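You operate a simulated robot arm through the tools that you are given. There is no shell and no other tool. Be economical: measure what you need, move in short steps, check, and stop when the job is done.

Carry out the task below with a simulated two-armed robot. There is one attempt and no reset: what you move stays moved.

JOB
On the spares rack, fold the grey cloth in half.

It is judged by the outcome, as a careful person would: the job done as asked, and still so three seconds after it is handed in. It fails if anything else is knocked over, pushed out of place, dropped, spilled or broken. Flat cloth is picked up by pressing the open fingertips on it (5 to 10 N) and closing them slowly along it; thin cloth reads only 2 to 8 mm in the jaws.

ROBOT AND FRAMES
Two 6-joint arms with two-finger parallel grippers on one trunk, on a base that drives. Base frame: it is fixed to the floor where the robot stands at the start and does not move with it; the origin is under the middle of the robot, x ahead of it, y to its left, z up; the surface under the hand at the start is at about z = 800. Readings come in mm, degrees, newtons and seconds.
The left shoulder is at the start at [60, 187, 1022], the right one opposite. With the tool pointing down near the work surface each hand reaches from about 280 to 640 mm from the robot's upright axis, wherever it stands, measured 20 degrees to its own side. Places, roughly: spares rack [500, -100, 800]. Payload 1.57 kg a hand.
The tool frame of a hand sits at the grasp point between the pads (the TCP): z along the fingers, y along the line on which they close. The tips reach 30 mm beyond it. The gripper opens to 110 mm. The fingers are 24 mm wide and 12 mm thick; the gripper's body (48 by 112 mm) begins 78 mm behind the TCP.
Orientation is told as [roll, pitch, yaw] about the base's x, y, z axes, in that order, counted from this pose: with the fingers straight down and closing along the base's y, the tool's x points along the base's -x, its y along +y and its z along -z.

CONTROLS
- The arms move only by the tool play_rows. It takes "left_series", "right_series" or both (then of equal length, played together; a hand with none holds still); each is a list of rows, each a list of 7 numbers: the finger opening in cm, from 0 to 11, then the shift along the tool's x, y, z in cm, then the turn, a rotation vector about the tool's x, y, z in degrees. In form: [[gripper, x, y, z, rx, ry, rz], ...]. A call has 1 to 10 rows; each row shifts and turns the commanded pose from where the row before left it, along the tool's axes as they then stand. Each row takes 0.2 s and may step no farther than 50 mm and 8.6 degrees from the row before; otherwise, or with a gripper value out of range, the whole call is refused. Where a pose cannot be reached the arm comes as near as it can. A force on the tool above 40 N (or 10 N above the force at the start of the call, whichever is more), or a blocked arm, ends the call early, and 0.2 s more pass. The fingers move at their own pace (about 153 mm/s each) and stop on an object; they squeeze with about 43 N. The grip force told is the motor's: it shows also when the fingers shut on nothing. Time passes only in rows, and 0.2 s behind the last, so rows that do not move let the fingers close. It gives the time, the measured TCP pose, the force on the tool (base axes), the opening and the grip force at its end, in the units of the frame above (readings bear some noise), with the torque about the TCP (base axes, N m) and any sound that the robot's microphone picked up.
- Cameras (640 x 400 px; columns grow to the right, rows downward): "scene" is now at [9.5, -35, 1554.2]; the picture's right is [-0.37, -0.93, 0.00], its down [-0.76, 0.31, -0.58] and it looks along [0.54, -0.22, -0.82] (base axes); focal length 291 px, centre (320, 200). "left" rides on the left gripper at [70, -16, -141] in its tool frame; the picture's right is [0.23, 0.97, 0.00], its down [-0.86, 0.20, -0.48] and it looks along [-0.47, 0.11, 0.88] (tool axes); focal length 222 px, centre (320, 200). "right" rides on the right gripper at [70, 16, -141] in its tool frame; the picture's right is [-0.23, 0.97, 0.00], its down [-0.86, -0.20, -0.48] and it looks along [-0.47, -0.11, 0.88] (tool axes); focal length 222 px, centre (320, 200). There is no depth. A picture from a camera that has moved, and an enlarged one, comes with that camera's place and axes in the base frame and with its lens. The place of the scene camera against the robot may be out by one fixed shift of up to 12 mm in any direction.
- snapshot(camera): a new picture of that camera. No time passes.
- raise_lower(by): slides the trunk up (or, below 0, down) by that many mm; the arms and the scene camera ride with it, the base frame stays. It gives what a move gives, with no picture.
- drive_base(legs): drives the robot by 1 to 6 legs, each [ahead, left, turn to the left] in mm, mm and degrees, along the robot's own axes; the way and the turn of a leg run together, so that a leg with both is an arc; at most 1500 mm and 180 degrees a leg. The arms and the cameras ride along, it lands a little off, and it stops where it bumps. It gives what a move gives.
- head_to(pan, tilt): turns the head with the scene camera to pan (to the left, within 86 degrees either way) and tilt (down, from -29 to 69), counted from straight ahead of the robot. It gives what a move gives.
- zoom(camera, box): a new picture of the part [left, top, right, bottom] of that camera's present view, enlarged. No time passes.
- finish_job(): hands the job in; it is judged then, once.

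Work in short steps. Places have to be worked out from the pictures, the camera data and where the tool is seen: move nearer, look again, correct. Check each grasp and each placing, and mend what went wrong. You have 120 turns and 108 pictures in all, those below and enlarged ones among them. Open the grippers and draw the arms clear of the work before you hand the job in, unless the task says otherwise; then end with one line.

The tools are called after "Request:" as name(argument=value, ...) on one line, values as JSON. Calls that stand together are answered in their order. play_rows: Moves the arms, as the interface text tells. Its arguments: {"type":"object","properties":{"left_series":{"type":"array","items":{"type":"array","items":{"type":"number"}}},"right_series":{"type":"array","items":{"type":"array","items":{"type":"number"}}}},"required":[]} The other tools are called the same way: raise_lower (by) slides the trunk up or down; drive_base (legs) drives the base; head_to (pan, tilt) turns the head that bears the scene camera; snapshot (camera) takes a picture; zoom (camera, box) takes an enlarged picture of a part of a camera's view; finish_job () hands the job in.

At the start:

```text
time: 0.0
left_eef_pos: [405.3, 4.3, 958.9]
left_ee_rot: [0.0, 0.0, -0.1]
left_wrist_force: [-0.3, -0.2, 0.5]
left_ft_torque: [0.0, -0.01, -0.04]
left_finger_gap: 110.2
left_finger_force: 0.0
right_eef_pos: [367.2, -363.4, 1003.0]
right_ee_rot: [0.0, 0.0, 0.0]
right_wrist_force: [-0.2, 0.3, -0.1]
right_ft_torque: [-0.01, 0.0, 0.0]
right_finger_gap: 110.0
right_finger_force: 0.1
trunk travel left (down, up): [-650.0, 340.0]
robot x, y, heading: [1.7, 0.8, -0.1]
head pan, tilt: [-21.9, 54.7]
```

scene: 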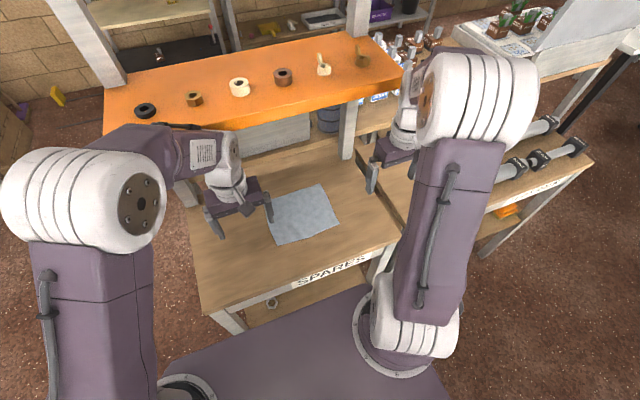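
right: 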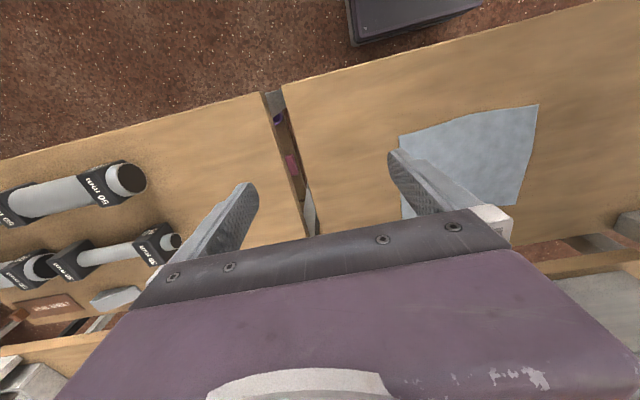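
left: 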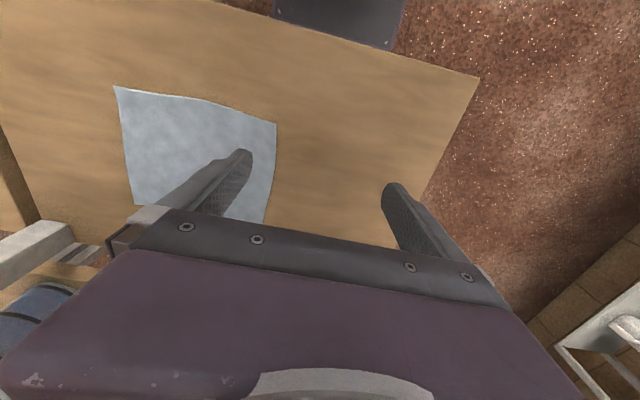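

I take an enlarged view of the cloth to find its corners.

Request:
zoom(camera="scene", box=[190, 140, 430, 290])

```text
2.67 times, centred on (310, 215) of scene
camera zoom: at [9.5, -35.0, 1554.2], right [-0.37, -0.93, 0.0], down [-0.76, 0.31, -0.58], along [0.54, -0.22, -0.82], focal length 776 px, centre (347, 160)
```

zoom: 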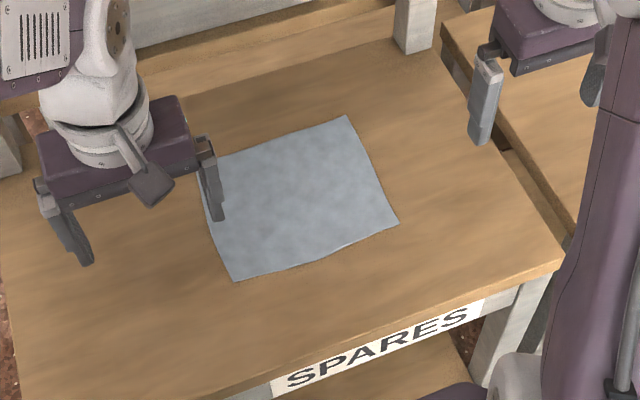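

Cloth corners come out near A(570,-262), B(406,-258), C(402,-65), D(568,-74). The orange shelf may overhang the far part; I lower the trunk 90 mm to get parallax on it and bring the arms lower.

Request:
raise_lower(by=-90)

Request:
snapshot(camera="scene")

```text
time: 1.2
left_eef_pos: [405.9, 6.3, 868.2]
left_ee_rot: [0.0, 0.0, 0.0]
left_wrist_force: [-0.6, -0.3, -0.3]
left_ft_torque: [0.01, 0.01, 0.03]
left_finger_gap: 110.0
left_finger_force: 0.1
right_eef_pos: [367.2, -363.4, 912.2]
right_ee_rot: [0.1, 0.1, 0.0]
right_wrist_force: [-0.6, -0.1, -0.2]
right_ft_torque: [-0.01, 0.03, 0.01]
right_finger_gap: 109.9
right_finger_force: 0.1
trunk travel left (down, up): [-560.0, 430.0]
robot x, y, heading: [-2.8, -0.4, -0.2]
head pan, tilt: [-21.9, 54.7]
```

```text
103 pictures are left
camera scene: at [9.3, -35.0, 1464.2], right [-0.37, -0.93, 0.0], down [-0.76, 0.31, -0.58], along [0.54, -0.22, -0.82], focal length 291 px, centre (320, 200)
```

scene: 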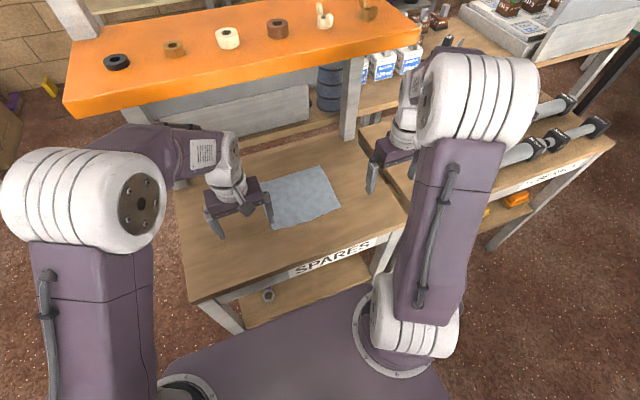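

The shelf's front bottom edge is at about x 505, z 1165, so it clears a low hand. I bring both hands over the near corners (C left, B right), well above, fingers open 3 cm, to check with wrist cameras.

Request:
play_rows(left_series=[[3, -0.4, -3.2, 0, 0, 0, 0], [3, -0.4, -3.3, 0, 0, 0, 0], [3, -0.4, -3.3, 0, 0, 0, 0], [3, 0, 0, 0, 0, 0, 0], [3, 0, 0, 0, 0, 0, 0]], right_series=[[3, -1.3, 3.2, 1.0, 0, 0, 0], [3, -1.3, 3.3, 1.0, 0, 0, 0], [3, -1.3, 3.3, 1.1, 0, 0, 0], [3, -1.2, 3.2, 1.1, 0, 0, 0], [3, 0, 0, 0, 0, 0, 0]])

Request:
snapshot(camera="left")

Request:
snapshot(camera="right")

Request:
snapshot(camera="scene")

```text
time: 2.5
left_eef_pos: [418.4, -93.1, 869.3]
left_ee_rot: [-0.1, 0.0, 0.0]
left_wrist_force: [-0.1, 0.3, -0.7]
left_ft_torque: [0.03, 0.01, -0.02]
left_finger_gap: 30.2
left_finger_force: 0.1
right_eef_pos: [418.7, -234.2, 869.2]
right_ee_rot: [-0.1, -0.1, 0.0]
right_wrist_force: [0.3, -0.7, 0.5]
right_ft_torque: [0.03, 0.0, 0.06]
right_finger_gap: 29.8
right_finger_force: 0.1
trunk travel left (down, up): [-560.0, 430.0]
robot x, y, heading: [-0.5, -0.4, -0.3]
head pan, tilt: [-21.9, 54.7]
```

```text
102 pictures are left
camera left: at [348.0, -109.2, 1009.3], right [-0.23, 0.97, 0.0], down [0.86, 0.2, 0.48], along [0.47, 0.11, -0.88], focal length 222 px, centre (320, 200)
```

left: 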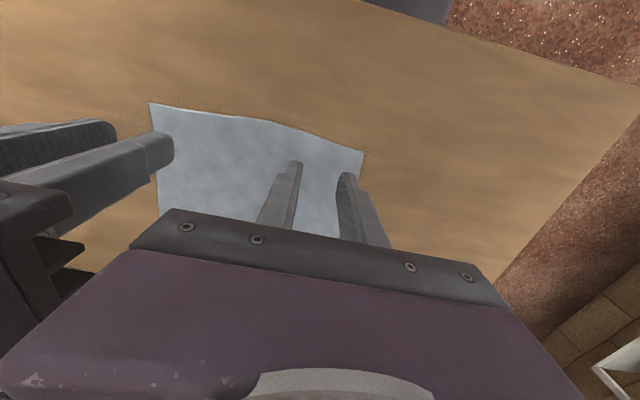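

```text
101 pictures are left
camera right: at [349.1, -218.6, 1011.4], right [0.23, 0.97, 0.0], down [0.85, -0.2, 0.48], along [0.47, -0.11, -0.88], focal length 222 px, centre (320, 200)
```

right: 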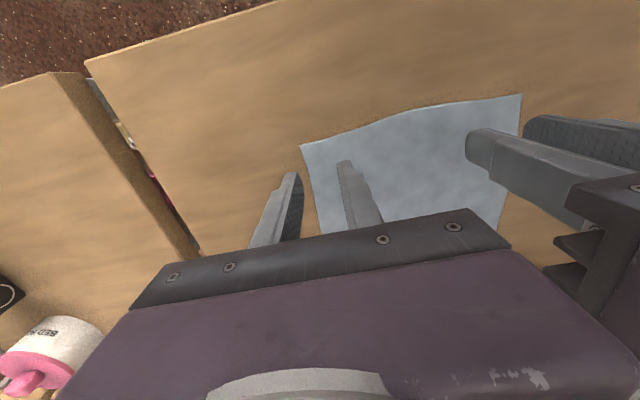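

```text
100 pictures are left
camera scene: at [9.1, -35.9, 1464.2], right [-0.37, -0.93, 0.0], down [-0.76, 0.31, -0.58], along [0.54, -0.22, -0.82], focal length 291 px, centre (320, 200)
```

scene: 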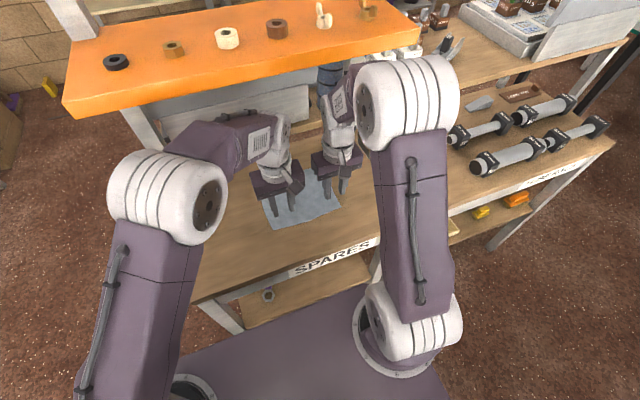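

Wrist views put C at (399,-55) and B at (400,-249). I shift each hand so both fingertips lie on the cloth just inside the corner and descend to about 6 mm above it.

Request:
play_rows(left_series=[[3, 0.3, 0.9, 0, 0, 0, 0], [3, 0, 0, 1.2, 0, 0, 0], [3, 0, 0, 1.2, 0, 0, 0], [3, 0, 0, 0.8, 0, 0, 0], [3, 0, 0, 0, 0, 0, 0]], right_series=[[3, 0.4, 1.4, 0, 0, 0, 0], [3, 0, 0, 1.2, 0, 0, 0], [3, 0, 0, 1.2, 0, 0, 0], [3, 0, 0, 0.8, 0, 0, 0], [3, 0, 0, 0, 0, 0, 0]])

Request:
snapshot(camera="left")

Request:
snapshot(camera="right")

```text
time: 3.6
left_eef_pos: [414.3, -84.5, 836.4]
left_ee_rot: [0.0, 0.0, 0.0]
left_wrist_force: [0.1, 0.1, 0.1]
left_ft_torque: [0.01, -0.01, 0.02]
left_finger_gap: 30.2
left_finger_force: 0.0
right_eef_pos: [414.6, -220.1, 836.6]
right_ee_rot: [0.1, -0.1, 0.1]
right_wrist_force: [0.8, 0.2, 0.2]
right_ft_torque: [0.0, 0.02, -0.07]
right_finger_gap: 30.1
right_finger_force: 0.0
trunk travel left (down, up): [-560.0, 430.0]
robot x, y, heading: [-3.7, -1.0, 0.2]
head pan, tilt: [-21.9, 54.7]
```

```text
99 pictures are left
camera left: at [345.2, -99.5, 976.5], right [-0.23, 0.97, 0.0], down [0.86, 0.2, 0.48], along [0.47, 0.11, -0.88], focal length 222 px, centre (320, 200)
```

left: 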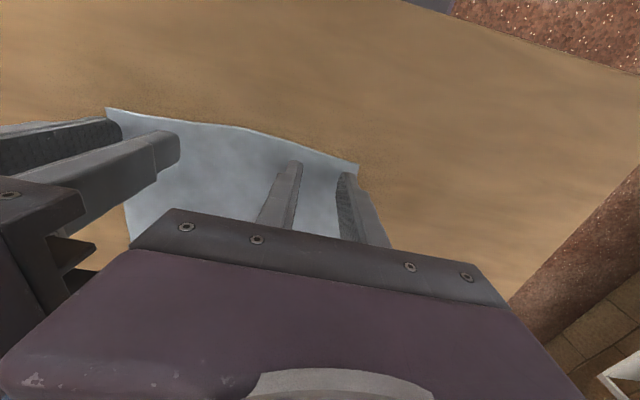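

```text
98 pictures are left
camera right: at [344.2, -203.9, 979.7], right [0.23, 0.97, 0.0], down [0.86, -0.2, 0.48], along [0.47, -0.11, -0.88], focal length 222 px, centre (320, 200)
```

right: 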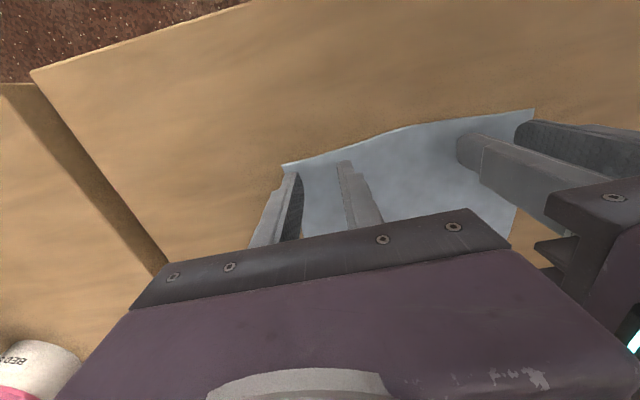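

Alignment is good; I press down in small steps, reading the force.

Request:
play_rows(left_series=[[3, 0, 0, 0.3, 0, 0, 0], [3, 0, 0, 0.2, 0, 0, 0], [3, 0, 0, 0, 0, 0, 0]], right_series=[[3, 0, 0, 0.3, 0, 0, 0], [3, 0, 0, 0.2, 0, 0, 0], [3, 0, 0, 0, 0, 0, 0]])

```text
time: 4.5
left_eef_pos: [414.5, -83.3, 832.5]
left_ee_rot: [0.1, 0.0, -0.1]
left_wrist_force: [-0.8, -0.2, 5.3]
left_ft_torque: [0.06, 0.03, 0.0]
left_finger_gap: 30.2
left_finger_force: 0.1
right_eef_pos: [414.4, -220.3, 833.0]
right_ee_rot: [0.0, 0.0, -0.1]
right_wrist_force: [0.3, 0.7, 0.5]
right_ft_torque: [0.01, 0.02, 0.0]
right_finger_gap: 29.7
right_finger_force: 0.1
trunk travel left (down, up): [-560.0, 430.0]
robot x, y, heading: [-1.1, 1.6, 0.4]
head pan, tilt: [-21.9, 54.7]
```

The left hand presses at 5 N; the right has not touched yet. I lower the right by 1 mm more.

Request:
play_rows(left_series=[[3, 0, 0, 0.03, 0, 0, 0], [3, 0, 0, 0, 0, 0, 0]], right_series=[[3, 0, 0, 0.12, 0, 0, 0], [3, 0, 0, 0, 0, 0, 0]])

```text
time: 5.0
left_eef_pos: [415.7, -83.8, 832.0]
left_ee_rot: [-0.1, -0.2, 0.1]
left_wrist_force: [2.1, 0.3, 10.4]
left_ft_torque: [0.14, -0.01, -0.08]
left_finger_gap: 30.3
left_finger_force: 0.1
right_eef_pos: [413.9, -219.1, 831.9]
right_ee_rot: [0.0, 0.0, 0.0]
right_wrist_force: [-0.1, 0.0, 0.2]
right_ft_torque: [-0.01, 0.02, -0.02]
right_finger_gap: 30.0
right_finger_force: 0.1
trunk travel left (down, up): [-560.0, 430.0]
robot x, y, heading: [0.8, -0.4, 0.1]
head pan, tilt: [-21.9, 54.7]
```

Left is at 10 N (back off slightly); right needs about 0.6 mm more.

Request:
play_rows(left_series=[[3, 0, 0, -0.02, 0, 0, 0], [3, 0, 0, 0, 0, 0, 0]], right_series=[[3, 0, 0, 0.06, 0, 0, 0], [3, 0, 0, 0, 0, 0, 0]])

```text
time: 5.7
left_eef_pos: [414.6, -83.2, 831.7]
left_ee_rot: [-0.1, -0.1, 0.1]
left_wrist_force: [3.9, -0.1, 12.3]
left_ft_torque: [0.12, -0.06, -0.04]
left_finger_gap: 30.2
left_finger_force: 0.0
right_eef_pos: [414.3, -220.9, 831.5]
right_ee_rot: [-0.1, -0.2, 0.0]
right_wrist_force: [-0.6, 0.0, 3.2]
right_ft_torque: [-0.02, 0.02, 0.0]
right_finger_gap: 29.9
right_finger_force: 0.0
trunk travel left (down, up): [-560.0, 430.0]
robot x, y, heading: [-0.8, 0.6, -0.1]
head pan, tilt: [-21.9, 54.7]
```

Right touches at 3 N. I back the left off 0.4 mm and add a touch on the right.

Request:
play_rows(left_series=[[3, 0, 0, -0.04, 0, 0, 0], [3, 0, 0, 0, 0, 0, 0]], right_series=[[3, 0, 0, 0.03, 0, 0, 0], [3, 0, 0, 0, 0, 0, 0]])

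```text
time: 6.2
left_eef_pos: [414.6, -83.9, 830.7]
left_ee_rot: [0.0, 0.0, -0.1]
left_wrist_force: [1.3, -2.0, 6.4]
left_ft_torque: [0.02, -0.04, -0.03]
left_finger_gap: 29.5
left_finger_force: 0.1
right_eef_pos: [413.5, -221.2, 831.2]
right_ee_rot: [0.1, -0.1, 0.1]
right_wrist_force: [0.1, 2.2, 6.4]
right_ft_torque: [0.03, 0.03, 0.0]
right_finger_gap: 29.7
right_finger_force: 0.1
trunk travel left (down, up): [-560.0, 430.0]
robot x, y, heading: [-3.4, 1.6, -0.1]
head pan, tilt: [-21.9, 54.7]
```

Both press at about 6 N. Now I close both slowly, 3 mm per row.

Request:
play_rows(left_series=[[2.7, 0, 0, 0, 0, 0, 0], [2.4, 0, 0, 0, 0, 0, 0], [2.1, 0, 0, 0, 0, 0, 0], [1.8, 0, 0, 0, 0, 0, 0], [1.5, 0, 0, 0, 0, 0, 0], [1.2, 0, 0, 0, 0, 0, 0], [0.9, 0, 0, 0, 0, 0, 0], [0.6, 0, 0, 0, 0, 0, 0], [0.3, 0, 0, 0, 0, 0, 0], [0, 0, 0, 0, 0, 0, 0]], right_series=[[2.7, 0, 0, 0, 0, 0, 0], [2.4, 0, 0, 0, 0, 0, 0], [2.1, 0, 0, 0, 0, 0, 0], [1.8, 0, 0, 0, 0, 0, 0], [1.5, 0, 0, 0, 0, 0, 0], [1.2, 0, 0, 0, 0, 0, 0], [0.9, 0, 0, 0, 0, 0, 0], [0.6, 0, 0, 0, 0, 0, 0], [0.3, 0, 0, 0, 0, 0, 0], [0, 0, 0, 0, 0, 0, 0]])

Request:
snapshot(camera="left")

Request:
snapshot(camera="right")

```text
time: 8.4
left_eef_pos: [415.5, -84.5, 833.1]
left_ee_rot: [-0.1, -0.1, 0.0]
left_wrist_force: [0.4, -10.1, 0.4]
left_ft_torque: [-0.28, 0.0, 0.04]
left_finger_gap: 2.2
left_finger_force: 23.6
right_eef_pos: [414.6, -219.3, 830.9]
right_ee_rot: [0.0, 0.0, 0.0]
right_wrist_force: [0.0, 8.4, 8.8]
right_ft_torque: [0.26, 0.02, 0.01]
right_finger_gap: 2.3
right_finger_force: 23.3
trunk travel left (down, up): [-560.0, 430.0]
robot x, y, heading: [-1.1, 0.8, 0.2]
head pan, tilt: [-21.9, 54.7]
```

```text
97 pictures are left
camera left: at [344.5, -99.6, 972.1], right [-0.23, 0.97, 0.0], down [0.85, 0.2, 0.48], along [0.47, 0.11, -0.88], focal length 222 px, centre (320, 200)
```

left: 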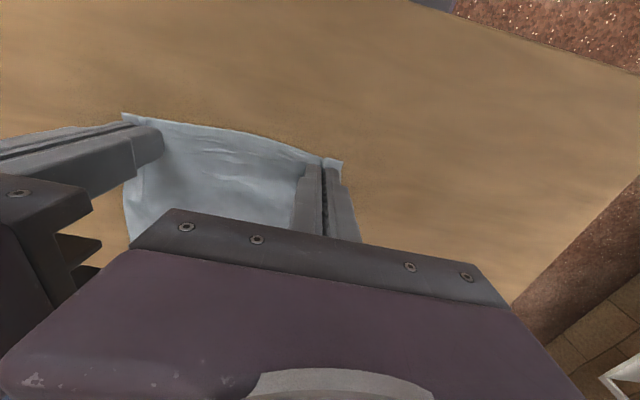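

```text
96 pictures are left
camera right: at [344.0, -203.9, 973.4], right [0.23, 0.97, 0.0], down [0.85, -0.2, 0.48], along [0.47, -0.11, -0.88], focal length 222 px, centre (320, 200)
```

right: 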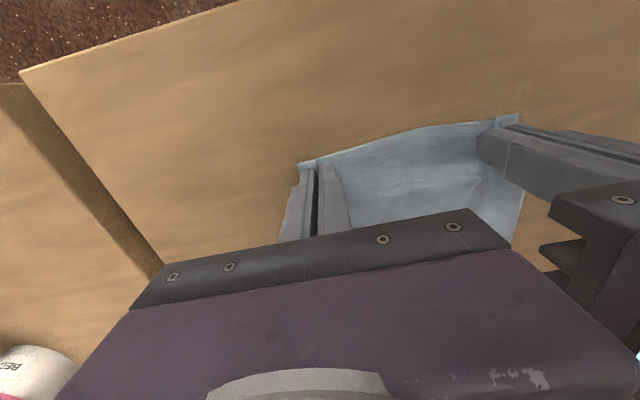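

Both pinched cloth (2.2 mm). I ease the sideways tension by 2 mm each and start the fold arc upward together.

Request:
play_rows(left_series=[[0, 0, -0.2, 0, 0, 0, 0], [0, -0.1, 0, -1.15, 0, 0, 0], [0, -0.3, 0, -1.1, 0, 0, 0], [0, -0.5, 0, -1.04, 0, 0, 0], [0, -0.7, 0, -0.94, 0, 0, 0], [0, 0, 0, 0, 0, 0, 0]], right_series=[[0, 0, 0.2, 0, 0, 0, 0], [0, -0.1, 0, -1.15, 0, 0, 0], [0, -0.3, 0, -1.1, 0, 0, 0], [0, -0.5, 0, -1.04, 0, 0, 0], [0, -0.7, 0, -0.94, 0, 0, 0], [0, 0, 0, 0, 0, 0, 0]])

Request:
snapshot(camera="left")

Request:
zoom(camera="scene", box=[220, 120, 400, 250])

```text
time: 9.8
left_eef_pos: [430.9, -85.2, 872.8]
left_ee_rot: [0.1, -0.1, -0.1]
left_wrist_force: [0.1, -1.6, 0.0]
left_ft_torque: [-0.03, 0.0, 0.02]
left_finger_gap: 2.0
left_finger_force: 23.2
right_eef_pos: [431.1, -219.0, 873.4]
right_ee_rot: [0.0, 0.0, 0.1]
right_wrist_force: [0.0, 2.2, 0.2]
right_ft_torque: [0.02, -0.01, -0.01]
right_finger_gap: 2.1
right_finger_force: 23.6
trunk travel left (down, up): [-560.0, 430.0]
robot x, y, heading: [1.8, 2.0, -0.2]
head pan, tilt: [-21.9, 54.7]
```

```text
95 pictures are left
camera left: at [361.2, -101.5, 1013.9], right [-0.23, 0.97, 0.0], down [0.86, 0.2, 0.48], along [0.47, 0.11, -0.88], focal length 222 px, centre (320, 200)
```

left: 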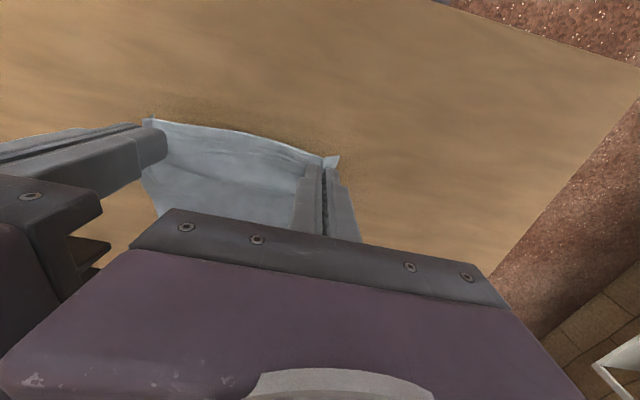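

```text
3.08 times, centred on (310, 185) of scene
camera zoom: at [9.5, -35.1, 1464.2], right [-0.37, -0.93, 0.0], down [-0.76, 0.31, -0.58], along [0.54, -0.22, -0.82], focal length 896 px, centre (351, 246)
```

zoom: 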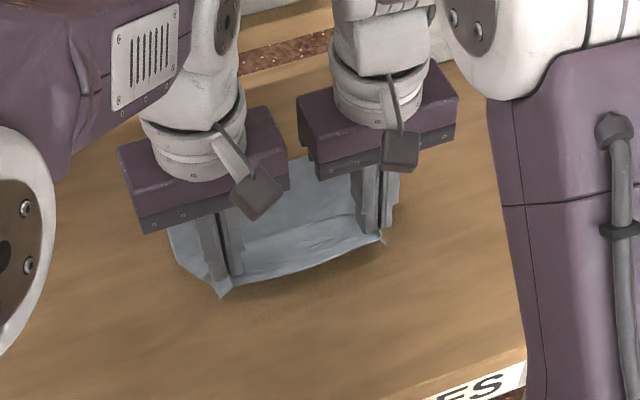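

Both corners are lifted nicely. I continue along the arc over the fold line (x about 483) while tilting the fingers forward.

Request:
play_rows(left_series=[[0, -0.88, 0, -1.37, 0, -8, 0], [0, -1.28, 0, -0.54, 0, -8, 0], [0, -1.32, 0, 0.14, 0, -8, 0], [0, -1.2, 0, 0.83, 0, -8, 0], [0, 0, 0, 0, 0, 0, 0]], right_series=[[0, -0.88, 0, -1.37, 0, -8, 0], [0, -1.28, 0, -0.54, 0, -8, 0], [0, -1.32, 0, 0.14, 0, -8, 0], [0, -1.2, 0, 0.83, 0, -8, 0], [0, 0, 0, 0, 0, 0, 0]])

Request:
snapshot(camera="left")

Request:
snapshot(camera="scene")

```text
time: 11.1
left_eef_pos: [479.2, -86.7, 893.8]
left_ee_rot: [-0.1, -31.9, -0.1]
left_wrist_force: [0.3, 0.0, -0.2]
left_ft_torque: [0.0, 0.02, -0.02]
left_finger_gap: 2.0
left_finger_force: 23.6
right_eef_pos: [475.7, -214.4, 894.3]
right_ee_rot: [0.8, -29.8, 0.0]
right_wrist_force: [1.1, -0.2, 0.4]
right_ft_torque: [0.01, -0.01, 0.0]
right_finger_gap: 2.0
right_finger_force: 23.7
right hand out of reach, approached as far as the arm can: row 4
trunk travel left (down, up): [-560.0, 430.0]
robot x, y, heading: [2.5, 1.3, -0.1]
head pan, tilt: [-21.9, 54.7]
```

```text
93 pictures are left
camera left: at [345.1, -101.9, 976.3], right [-0.19, 0.97, -0.12], down [0.47, 0.2, 0.86], along [0.86, 0.11, -0.5], focal length 222 px, centre (320, 200)
```

left: 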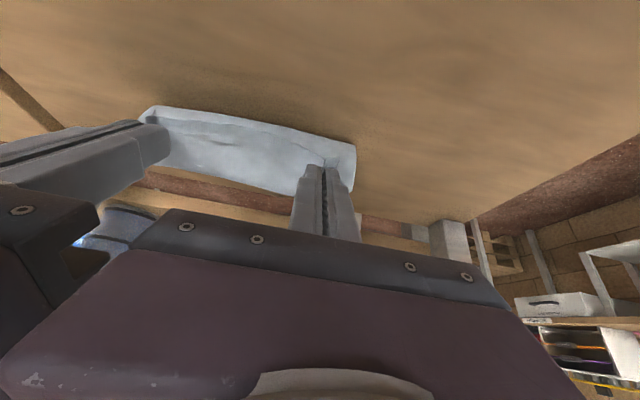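

```text
92 pictures are left
camera scene: at [9.6, -35.0, 1464.2], right [-0.37, -0.93, 0.0], down [-0.76, 0.31, -0.58], along [0.54, -0.22, -0.82], focal length 291 px, centre (320, 200)
```

scene: 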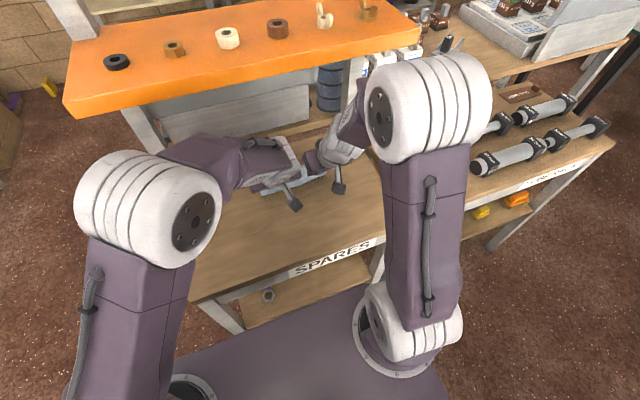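

The right hand hit its tilt limit near 30°. I ease both tilts back 4° and carry on, two rows, to see if the right follows.

Request:
play_rows(left_series=[[0, -1.32, 0, 1.47, 0, 4, 0], [0, -0.95, 0, 1.41, 0, 0, 0], [0, 0, 0, 0, 0, 0, 0]], right_series=[[0, -1.32, 0, 1.47, 0, 4, 0], [0, -0.95, 0, 1.41, 0, 0, 0], [0, 0, 0, 0, 0, 0, 0]])

```text
time: 11.8
left_eef_pos: [513.8, -85.7, 880.7]
left_ee_rot: [0.0, -28.0, 0.1]
left_wrist_force: [-0.3, 0.6, 0.6]
left_ft_torque: [0.02, 0.02, -0.05]
left_finger_gap: 1.9
left_finger_force: 23.6
right_eef_pos: [507.7, -214.1, 882.8]
right_ee_rot: [0.1, -28.0, 0.0]
right_wrist_force: [1.1, -0.6, 0.1]
right_ft_torque: [-0.01, 0.01, -0.01]
right_finger_gap: 2.3
right_finger_force: 23.0
trunk travel left (down, up): [-560.0, 430.0]
robot x, y, heading: [-0.1, -0.1, -0.0]
head pan, tilt: [-21.9, 54.7]
```

Right follows again, 6 mm behind; I correct it while descending both toward the far edge.

Request:
play_rows(left_series=[[0, -0.45, 0, 1.71, 0, 0, 0], [0, 0, 0, 1.7, 0, 0, 0], [0, 0, 0, 0, 0, 0, 0]], right_series=[[0, -0.67, -0.2, 1.94, 0, 0, 0], [0, -0.22, -0.2, 1.93, 0, 0, 0], [0, 0, 0, 0, 0, 0, 0]])

Request:
snapshot(camera="left")

Request:
snapshot(camera="right")

Request:
zoom(camera="scene", box=[220, 120, 400, 250])

```text
time: 12.7
left_eef_pos: [534.1, -86.5, 853.3]
left_ee_rot: [0.0, -28.1, 0.0]
left_wrist_force: [0.0, -2.1, 0.3]
left_ft_torque: [-0.04, 0.02, 0.01]
left_finger_gap: 1.9
left_finger_force: 23.3
right_eef_pos: [534.7, -217.9, 852.3]
right_ee_rot: [0.0, -28.0, 0.0]
right_wrist_force: [-0.5, 2.4, -0.3]
right_ft_torque: [0.01, 0.0, 0.01]
right_finger_gap: 2.3
right_finger_force: 23.8
trunk travel left (down, up): [-560.0, 430.0]
robot x, y, heading: [0.8, -1.9, 0.2]
head pan, tilt: [-21.9, 54.7]
```

```text
91 pictures are left
camera left: at [405.2, -101.5, 944.2], right [-0.2, 0.97, -0.11], down [0.53, 0.2, 0.82], along [0.82, 0.11, -0.56], focal length 222 px, centre (320, 200)
```

left: 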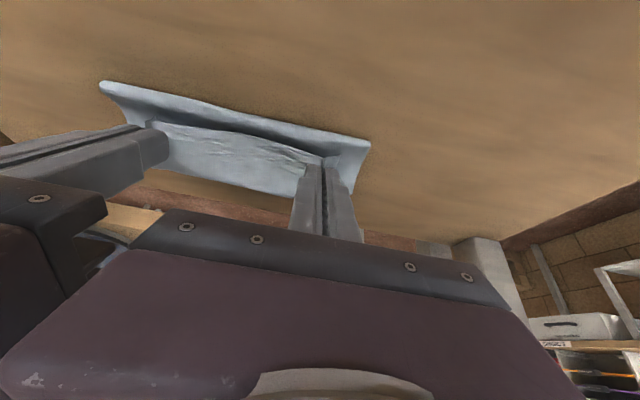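

```text
90 pictures are left
camera right: at [406.7, -202.3, 944.8], right [0.2, 0.97, 0.11], down [0.53, -0.2, 0.82], along [0.82, -0.11, -0.56], focal length 222 px, centre (320, 200)
```

right: 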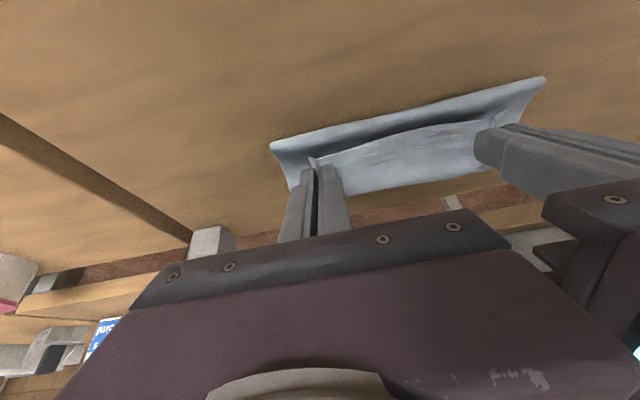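

```text
3.08 times, centred on (310, 185) of scene
camera zoom: at [8.8, -34.9, 1464.2], right [-0.37, -0.93, 0.0], down [-0.76, 0.3, -0.58], along [0.54, -0.22, -0.82], focal length 896 px, centre (351, 246)
```

zoom: 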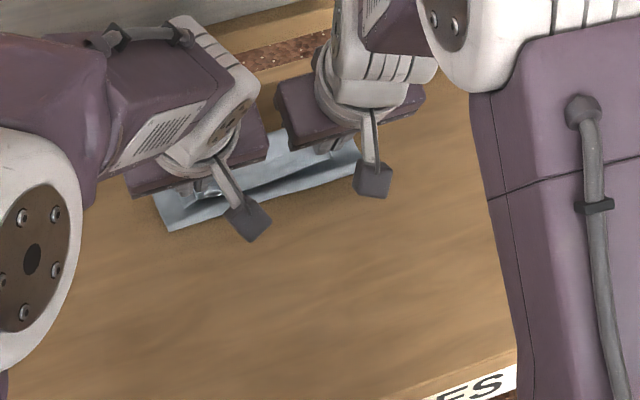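

I zoom to find where the bottom layer and the flap lie.

Request:
zoom(camera="scene", box=[250, 145, 340, 195])

Request:
zoom(camera="right", box=[240, 50, 580, 250])

```text
7.11 times, centred on (295, 170) of scene
camera zoom: at [8.8, -34.9, 1464.2], right [-0.37, -0.93, 0.0], down [-0.76, 0.3, -0.58], along [0.54, -0.22, -0.82], focal length 2071 px, centre (498, 413)
```

zoom: 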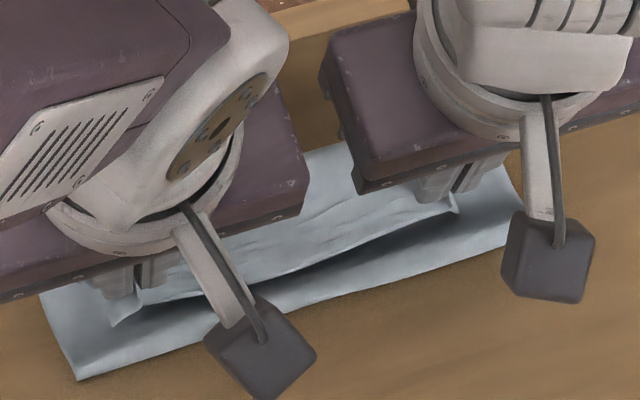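

```text
1.88 times, centred on (410, 150) of right
camera zoom: at [406.7, -202.3, 944.8], right [0.2, 0.97, 0.11], down [0.53, -0.2, 0.82], along [0.82, -0.11, -0.56], focal length 418 px, centre (151, 294)
```

zoom: 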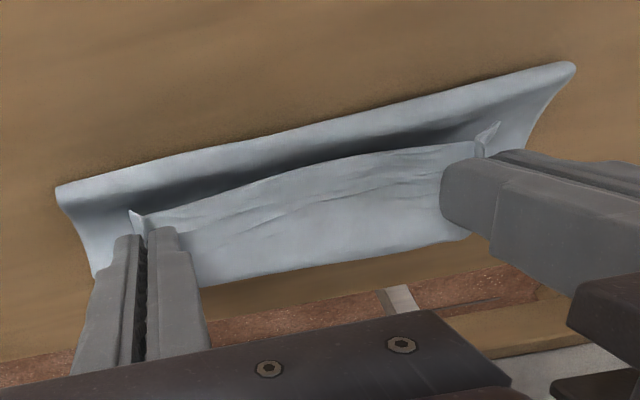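

The pinched strip can't turn over in this grip, so the flap doubled back (crease at x≈522). The bottom layer didn't slide, so I reverse the path to lay the edge back flat, then will re-grip with the fingers closing across the edge.

Request:
play_rows(left_series=[[0, -0.14, 0, -1.96, 0, 0, 0], [0, 0.71, 0, -1.85, 0, 0, 0], [0, 1.13, 0, -1.51, 0, 7, 0], [0, 1.33, 0, -0.72, 0, 7, 0], [0, 1.5, 0, -0.17, 0, 7, 0], [0, 1.56, 0, 0.41, 0, 7, 0], [0, 0, 0, 0, 0, 0, 0]], right_series=[[0, -0.14, 0, -1.96, 0, 0, 0], [0, 0.71, 0, -1.85, 0, 0, 0], [0, 1.13, 0, -1.51, 0, 7, 0], [0, 1.33, 0, -0.72, 0, 7, 0], [0, 1.5, 0, -0.17, 0, 7, 0], [0, 1.56, 0, 0.41, 0, 7, 0], [0, 0, 0, 0, 0, 0, 0]])

Request:
zoom(camera="scene", box=[220, 120, 400, 250])

```text
time: 14.2
left_eef_pos: [448.0, -85.5, 884.2]
left_ee_rot: [0.0, 0.0, 0.0]
left_wrist_force: [-0.4, -2.5, -0.1]
left_ft_torque: [-0.07, -0.04, 0.04]
left_finger_gap: 1.7
left_finger_force: 23.9
right_eef_pos: [449.5, -218.4, 885.7]
right_ee_rot: [0.0, 0.1, 0.1]
right_wrist_force: [-0.4, 2.3, 0.2]
right_ft_torque: [0.07, 0.02, -0.01]
right_finger_gap: 2.1
right_finger_force: 23.7
trunk travel left (down, up): [-560.0, 430.0]
robot x, y, heading: [3.2, 3.1, -0.0]
head pan, tilt: [-21.9, 54.7]
```

```text
3.08 times, centred on (310, 185) of scene
camera zoom: at [8.8, -34.9, 1464.2], right [-0.37, -0.93, 0.0], down [-0.76, 0.31, -0.58], along [0.54, -0.22, -0.82], focal length 896 px, centre (351, 246)
```

zoom: 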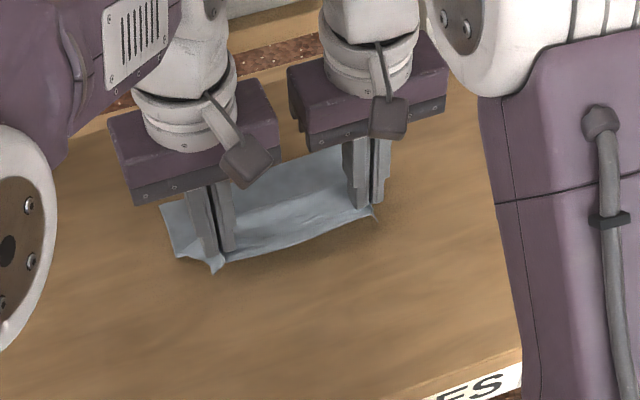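

Unfolding works; I lay the edge back at x≈413, then open the fingers.

Request:
play_rows(left_series=[[0, 1.3, 0, 1.2, 0, 0, 0], [0, 1.0, 0, 1.4, 0, 0, 0], [0, 0.7, 0, 1.4, 0, 0, 0], [0, 0.6, 0.1, 0.9, 0, 0, 0], [0, 0, 0.1, 0, 0, 0, 0], [1, 0, 0, 0, 0, 0, 0], [3, 0, 0, 0, 0, 0, 0], [3, 0, 0, 0, 0, 0, 0]], right_series=[[0, 1.3, 0, 1.2, 0, 0, 0], [0, 1.0, 0, 1.4, 0, 0, 0], [0, 0.8, 0, 1.4, 0, 0, 0], [0, 0.6, -0.1, 1.1, 0, 0, 0], [0, 0, -0.1, 0, 0, 0, 0], [1, 0, 0, 0, 0, 0, 0], [3, 0, 0, 0, 0, 0, 0], [3, 0, 0, 0, 0, 0, 0]])

```text
time: 16.1
left_eef_pos: [411.1, -84.0, 836.8]
left_ee_rot: [0.0, 0.0, 0.1]
left_wrist_force: [0.3, 0.3, -0.3]
left_ft_torque: [-0.03, 0.0, 0.02]
left_finger_gap: 29.9
left_finger_force: 0.1
right_eef_pos: [412.6, -222.4, 834.1]
right_ee_rot: [0.0, 0.0, 0.0]
right_wrist_force: [0.0, -0.1, 0.2]
right_ft_torque: [0.0, -0.02, -0.04]
right_finger_gap: 30.1
right_finger_force: 0.0
trunk travel left (down, up): [-560.0, 430.0]
robot x, y, heading: [-1.4, 2.1, -0.1]
head pan, tilt: [-21.9, 54.7]
```

Released. I raise both 50 mm and begin yawing each hand 90° (cameras to the outside).

Request:
play_rows(left_series=[[3, 0, 0, -2.5, 0, 0, 0], [3, 0, 0, -2.5, 0, 0, 0], [3, 0, 0, 0, 0, 0, 8.5], [3, 0, 0, 0, 0, 0, 8.5], [3, 0, 0, 0, 0, 0, 8.5], [3, 0, 0, 0, 0, 0, 8.5], [3, 0, 0, 0, 0, 0, 8.5], [3, 0, 0, 0, 0, 0, 8.5], [3, 0, 0, 0, 0, 0, 8.5], [3, 0, 0, 0, 0, 0, 8.5]], right_series=[[3, 0, 0, -2.5, 0, 0, 0], [3, 0, 0, -2.5, 0, 0, 0], [3, 0, 0, 0, 0, 0, -8.5], [3, 0, 0, 0, 0, 0, -8.5], [3, 0, 0, 0, 0, 0, -8.5], [3, 0, 0, 0, 0, 0, -8.5], [3, 0, 0, 0, 0, 0, -8.5], [3, 0, 0, 0, 0, 0, -8.5], [3, 0, 0, 0, 0, 0, -8.5], [3, 0, 0, 0, 0, 0, -8.5]])

```text
time: 18.2
left_eef_pos: [412.7, -83.3, 886.3]
left_ee_rot: [0.0, -0.1, -68.1]
left_wrist_force: [0.4, -0.4, 0.2]
left_ft_torque: [0.01, 0.0, -0.03]
left_finger_gap: 29.8
left_finger_force: 0.1
right_eef_pos: [412.5, -221.1, 883.3]
right_ee_rot: [0.0, 0.0, 68.1]
right_wrist_force: [0.9, -0.1, -0.3]
right_ft_torque: [-0.01, 0.0, 0.01]
right_finger_gap: 30.0
right_finger_force: 0.0
trunk travel left (down, up): [-560.0, 430.0]
robot x, y, heading: [2.5, -1.8, 0.0]
head pan, tilt: [-21.9, 54.7]
```

Yaw works. I finish the turn to 90° and look.

Request:
play_rows(left_series=[[3, 0, 0, 0, 0, 0, 7.3], [3, 0, 0, 0, 0, 0, 7.3], [3, 0, 0, 0, 0, 0, 7.3], [3, 0, 0, 0, 0, 0, 0]], right_series=[[3, 0, 0, 0, 0, 0, -7.3], [3, 0, 0, 0, 0, 0, -7.3], [3, 0, 0, 0, 0, 0, -7.3], [3, 0, 0, 0, 0, 0, 0]])

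Request:
snapshot(camera="left")

Request:
snapshot(camera="right")

Request:
snapshot(camera="scene")

```text
time: 19.2
left_eef_pos: [412.9, -82.9, 886.9]
left_ee_rot: [-0.1, -0.1, -90.0]
left_wrist_force: [-0.3, -0.2, 0.9]
left_ft_torque: [-0.03, 0.02, 0.0]
left_finger_gap: 30.1
left_finger_force: 0.1
right_eef_pos: [412.8, -220.4, 883.4]
right_ee_rot: [0.0, 0.0, 90.0]
right_wrist_force: [-0.2, 0.8, 0.5]
right_ft_torque: [-0.01, 0.0, 0.01]
right_finger_gap: 29.9
right_finger_force: 0.0
trunk travel left (down, up): [-560.0, 430.0]
robot x, y, heading: [1.2, 0.8, 0.2]
head pan, tilt: [-21.9, 54.7]
```

```text
85 pictures are left
camera left: at [395.9, -13.4, 1027.0], right [0.97, 0.23, 0.0], down [0.2, -0.86, 0.48], along [0.11, -0.47, -0.88], focal length 222 px, centre (320, 200)
```

left: 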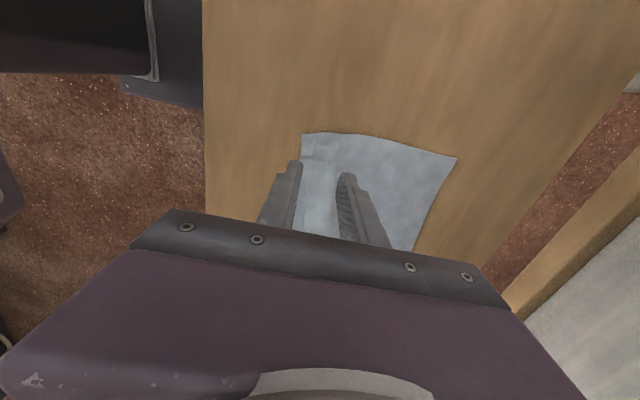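

```text
84 pictures are left
camera right: at [396.4, -290.3, 1025.8], right [-0.97, 0.23, 0.0], down [0.2, 0.86, 0.48], along [0.11, 0.47, -0.88], focal length 222 px, centre (320, 200)
```

right: 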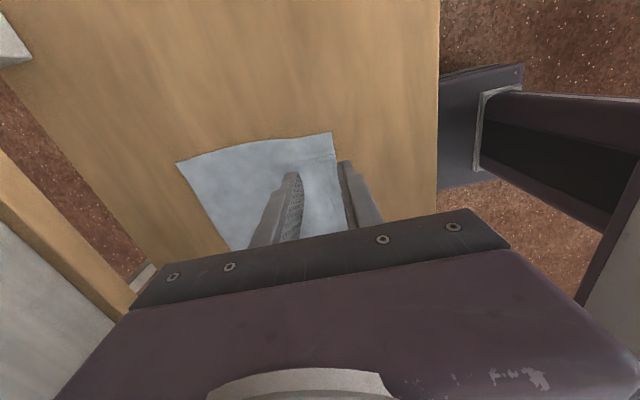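

```text
83 pictures are left
camera scene: at [9.6, -35.0, 1464.2], right [-0.37, -0.93, 0.0], down [-0.76, 0.31, -0.58], along [0.54, -0.22, -0.82], focal length 291 px, centre (320, 200)
```

scene: 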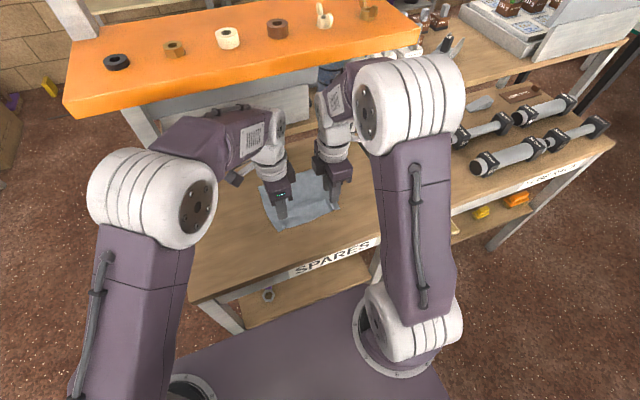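

Better idea: with this orientation I can pinch the cloth on its midline at both side edges, lift it so both halves hang, and lay it down doubled. I move the hands over the midline (left side x≈470, right side x≈479) and re-measure.

Request:
play_rows(left_series=[[3, 0.5, 2.9, 0.9, 0, 0, 0], [3, 0.6, 2.8, 0.8, 0, 0, 0], [3, 0, 0, 0, 0, 0, 0]], right_series=[[3, 0.6, -3.3, 0.7, 0, 0, 0], [3, 0.6, -3.3, 0.7, 0, 0, 0], [3, 0, 0, 0, 0, 0, 0]])

Request:
zoom(camera="left", box=[180, 80, 500, 280])

Request:
zoom(camera="right", box=[140, 80, 460, 280])

Request:
zoom(camera="scene", box=[220, 120, 400, 250])

```text
time: 20.1
left_eef_pos: [468.5, -73.2, 868.6]
left_ee_rot: [-0.1, -0.1, -89.9]
left_wrist_force: [0.0, -0.1, 0.0]
left_ft_torque: [-0.02, 0.01, -0.03]
left_finger_gap: 29.8
left_finger_force: 0.0
right_eef_pos: [478.5, -232.6, 869.2]
right_ee_rot: [0.0, 0.1, 89.9]
right_wrist_force: [-0.2, 0.3, 0.4]
right_ft_torque: [0.01, -0.02, -0.02]
right_finger_gap: 30.2
right_finger_force: 0.0
trunk travel left (down, up): [-560.0, 430.0]
robot x, y, heading: [2.7, 0.2, -0.1]
head pan, tilt: [-21.9, 54.7]
```

```text
2.00 times, centred on (340, 180) of left
camera zoom: at [451.8, -2.8, 1010.2], right [0.97, 0.23, 0.0], down [0.2, -0.85, 0.48], along [0.11, -0.47, -0.88], focal length 444 px, centre (280, 240)
```

zoom: 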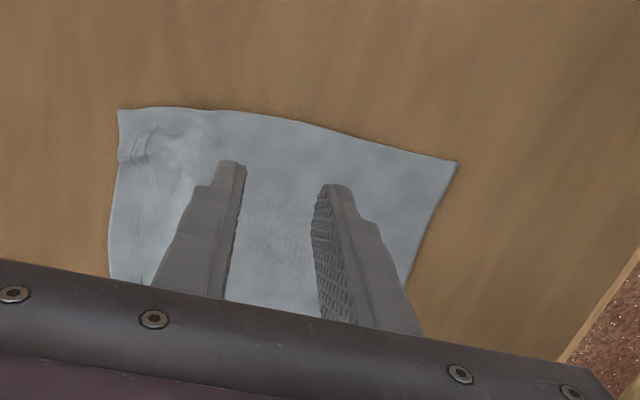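

```text
2.00 times, centred on (300, 180) of right
camera zoom: at [461.8, -302.8, 1011.8], right [-0.97, 0.23, 0.0], down [0.2, 0.85, 0.48], along [0.11, 0.47, -0.88], focal length 444 px, centre (360, 240)
```

zoom: 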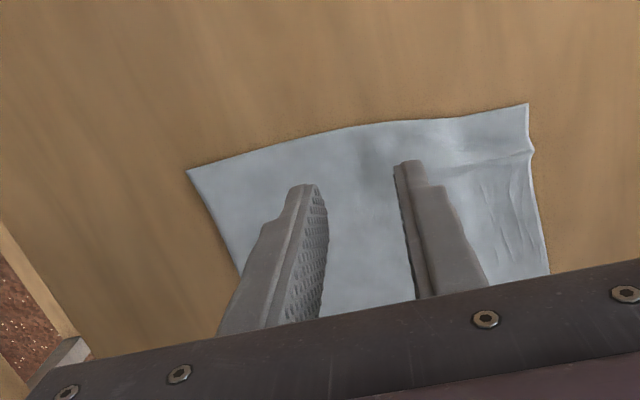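

```text
3.08 times, centred on (310, 185) of scene
camera zoom: at [8.0, -34.9, 1464.2], right [-0.37, -0.93, 0.0], down [-0.76, 0.31, -0.58], along [0.54, -0.22, -0.82], focal length 896 px, centre (351, 246)
```

zoom: 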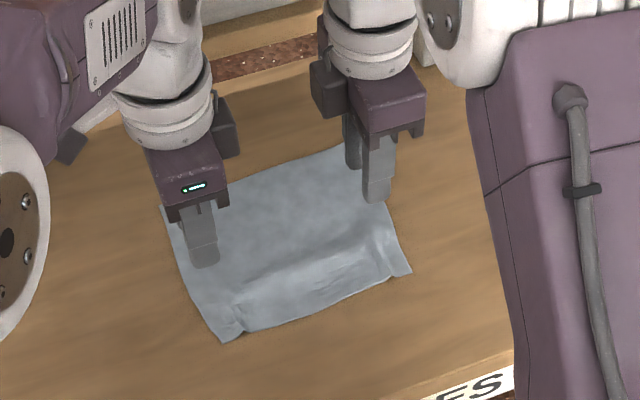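

Midpoints: left edge (471,-57), right edge (479.5,-246); the hands are there within 2 mm. I correct and descend to just above the cloth.

Request:
play_rows(left_series=[[3, 0, 0.2, 1.2, 0, 0, 0], [3, 0, 0, 1.2, 0, 0, 0], [3, 0, 0, 1.1, 0, 0, 0], [3, 0, 0, 0.08, 0, 0, 0], [3, 0, 0, 0, 0, 0, 0]], right_series=[[3, 0, -0.1, 1.2, 0, 0, 0], [3, 0, 0, 1.2, 0, 0, 0], [3, 0, 0, 1.1, 0, 0, 0], [3, 0, 0, 0.15, 0, 0, 0], [3, 0, 0, 0, 0, 0, 0]])

```text
time: 21.2
left_eef_pos: [471.4, -71.5, 834.4]
left_ee_rot: [0.0, 0.0, -90.0]
left_wrist_force: [-0.7, 0.4, 0.4]
left_ft_torque: [0.01, -0.02, 0.02]
left_finger_gap: 29.8
left_finger_force: 0.1
right_eef_pos: [479.4, -233.6, 834.0]
right_ee_rot: [0.0, 0.1, 89.9]
right_wrist_force: [0.3, -0.4, 0.7]
right_ft_torque: [0.01, 0.02, -0.02]
right_finger_gap: 30.0
right_finger_force: 0.0
trunk travel left (down, up): [-560.0, 430.0]
robot x, y, heading: [-2.0, 2.0, 0.0]
head pan, tilt: [-21.9, 54.7]
```

Not yet touching; down 2 mm more.

Request:
play_rows(left_series=[[3, 0, 0, 0.1, 0, 0, 0], [3, 0, 0, 0.06, 0, 0, 0], [3, 0, 0, 0, 0, 0, 0]], right_series=[[3, 0, 0, 0.1, 0, 0, 0], [3, 0, 0, 0.1, 0, 0, 0], [3, 0, 0, 0, 0, 0, 0]])

```text
time: 22.1
left_eef_pos: [471.2, -71.6, 831.8]
left_ee_rot: [0.0, 0.0, -89.9]
left_wrist_force: [-0.2, -0.3, 0.3]
left_ft_torque: [-0.04, -0.01, 0.01]
left_finger_gap: 30.0
left_finger_force: 0.1
right_eef_pos: [481.3, -233.0, 832.6]
right_ee_rot: [-0.1, 0.0, 90.0]
right_wrist_force: [0.3, 0.4, 0.1]
right_ft_torque: [-0.03, 0.0, 0.0]
right_finger_gap: 29.8
right_finger_force: 0.0
trunk travel left (down, up): [-560.0, 430.0]
robot x, y, heading: [-0.5, 3.4, -0.1]
head pan, tilt: [-21.9, 54.7]
```

Request:
play_rows(left_series=[[3, 0, 0, 0.08, 0, 0, 0], [3, 0, 0, 0, 0, 0, 0]], right_series=[[3, 0, 0, 0.08, 0, 0, 0], [3, 0, 0, 0, 0, 0, 0]])

```text
time: 22.6
left_eef_pos: [470.9, -71.7, 832.1]
left_ee_rot: [0.0, 0.0, -89.9]
left_wrist_force: [-0.9, 0.4, 0.1]
left_ft_torque: [-0.01, 0.0, -0.04]
left_finger_gap: 30.2
left_finger_force: 0.1
right_eef_pos: [479.6, -233.2, 832.5]
right_ee_rot: [-0.1, 0.1, 89.8]
right_wrist_force: [-0.7, -0.8, 6.2]
right_ft_torque: [-0.06, 0.07, -0.01]
right_finger_gap: 30.1
right_finger_force: 0.1
trunk travel left (down, up): [-560.0, 430.0]
robot x, y, heading: [1.6, -1.6, 0.2]
head pan, tilt: [-21.9, 54.7]
```

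Right presses at 6 N; left still needs a little more.

Request:
play_rows(left_series=[[3, 0, 0, 0.07, 0, 0, 0], [3, 0, 0, 0, 0, 0, 0]])

```text
time: 23.2
left_eef_pos: [470.2, -72.8, 832.1]
left_ee_rot: [0.1, 0.0, -89.9]
left_wrist_force: [1.9, 1.2, 6.0]
left_ft_torque: [0.06, -0.01, -0.06]
left_finger_gap: 30.1
left_finger_force: 0.1
right_eef_pos: [480.2, -232.6, 831.0]
right_ee_rot: [-0.1, 0.0, 89.9]
right_wrist_force: [1.1, -0.6, 6.7]
right_ft_torque: [-0.06, 0.01, 0.05]
right_finger_gap: 29.9
right_finger_force: 0.0
trunk travel left (down, up): [-560.0, 430.0]
robot x, y, heading: [-0.2, -0.6, 0.0]
head pan, tilt: [-21.9, 54.7]
```

Both at about 6 N; close slowly.

Request:
play_rows(left_series=[[2.7, 0, 0, 0, 0, 0, 0], [2.4, 0, 0, 0, 0, 0, 0], [2.1, 0, 0, 0, 0, 0, 0], [1.8, 0, 0, 0, 0, 0, 0], [1.5, 0, 0, 0, 0, 0, 0], [1.2, 0, 0, 0, 0, 0, 0], [0.9, 0, 0, 0, 0, 0, 0], [0.6, 0, 0, 0, 0, 0, 0], [0.3, 0, 0, 0, 0, 0, 0], [0, 0, 0, 0, 0, 0, 0]], right_series=[[2.7, 0, 0, 0, 0, 0, 0], [2.4, 0, 0, 0, 0, 0, 0], [2.1, 0, 0, 0, 0, 0, 0], [1.8, 0, 0, 0, 0, 0, 0], [1.5, 0, 0, 0, 0, 0, 0], [1.2, 0, 0, 0, 0, 0, 0], [0.9, 0, 0, 0, 0, 0, 0], [0.6, 0, 0, 0, 0, 0, 0], [0.3, 0, 0, 0, 0, 0, 0], [0, 0, 0, 0, 0, 0, 0]])

Request:
snapshot(camera="left")

Request:
snapshot(camera="right")

```text
time: 25.4
left_eef_pos: [470.9, -71.5, 831.1]
left_ee_rot: [0.1, 0.1, -89.9]
left_wrist_force: [-0.6, 0.4, 8.0]
left_ft_torque: [0.07, 0.02, 0.01]
left_finger_gap: 2.1
left_finger_force: 23.6
right_eef_pos: [479.0, -232.4, 832.0]
right_ee_rot: [-0.1, 0.0, 89.8]
right_wrist_force: [0.1, 0.8, 4.4]
right_ft_torque: [-0.07, -0.02, 0.01]
right_finger_gap: 2.1
right_finger_force: 24.1
trunk travel left (down, up): [-560.0, 430.0]
robot x, y, heading: [-0.3, 3.8, -0.1]
head pan, tilt: [-21.9, 54.7]
```

```text
79 pictures are left
camera left: at [453.4, -2.3, 971.7], right [0.97, 0.23, 0.0], down [0.2, -0.85, 0.48], along [0.11, -0.47, -0.88], focal length 222 px, centre (320, 200)
```

left: 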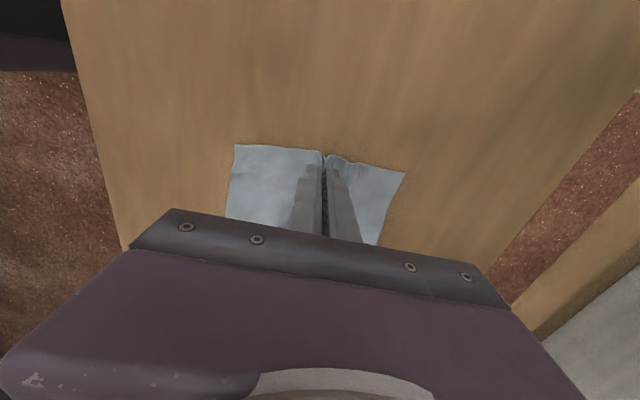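

```text
78 pictures are left
camera right: at [462.2, -302.2, 973.5], right [-0.97, 0.23, 0.0], down [0.2, 0.85, 0.48], along [0.11, 0.47, -0.88], focal length 222 px, centre (320, 200)
```

right: 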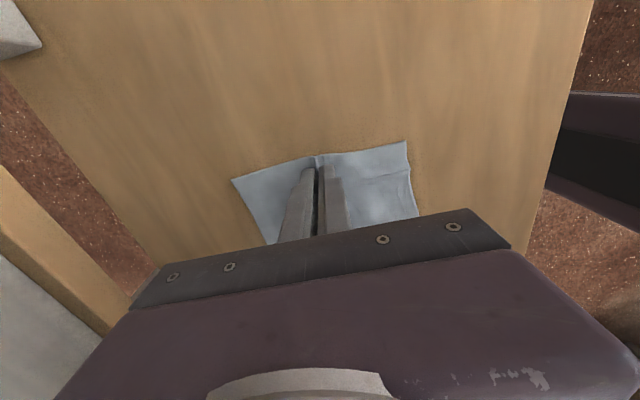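

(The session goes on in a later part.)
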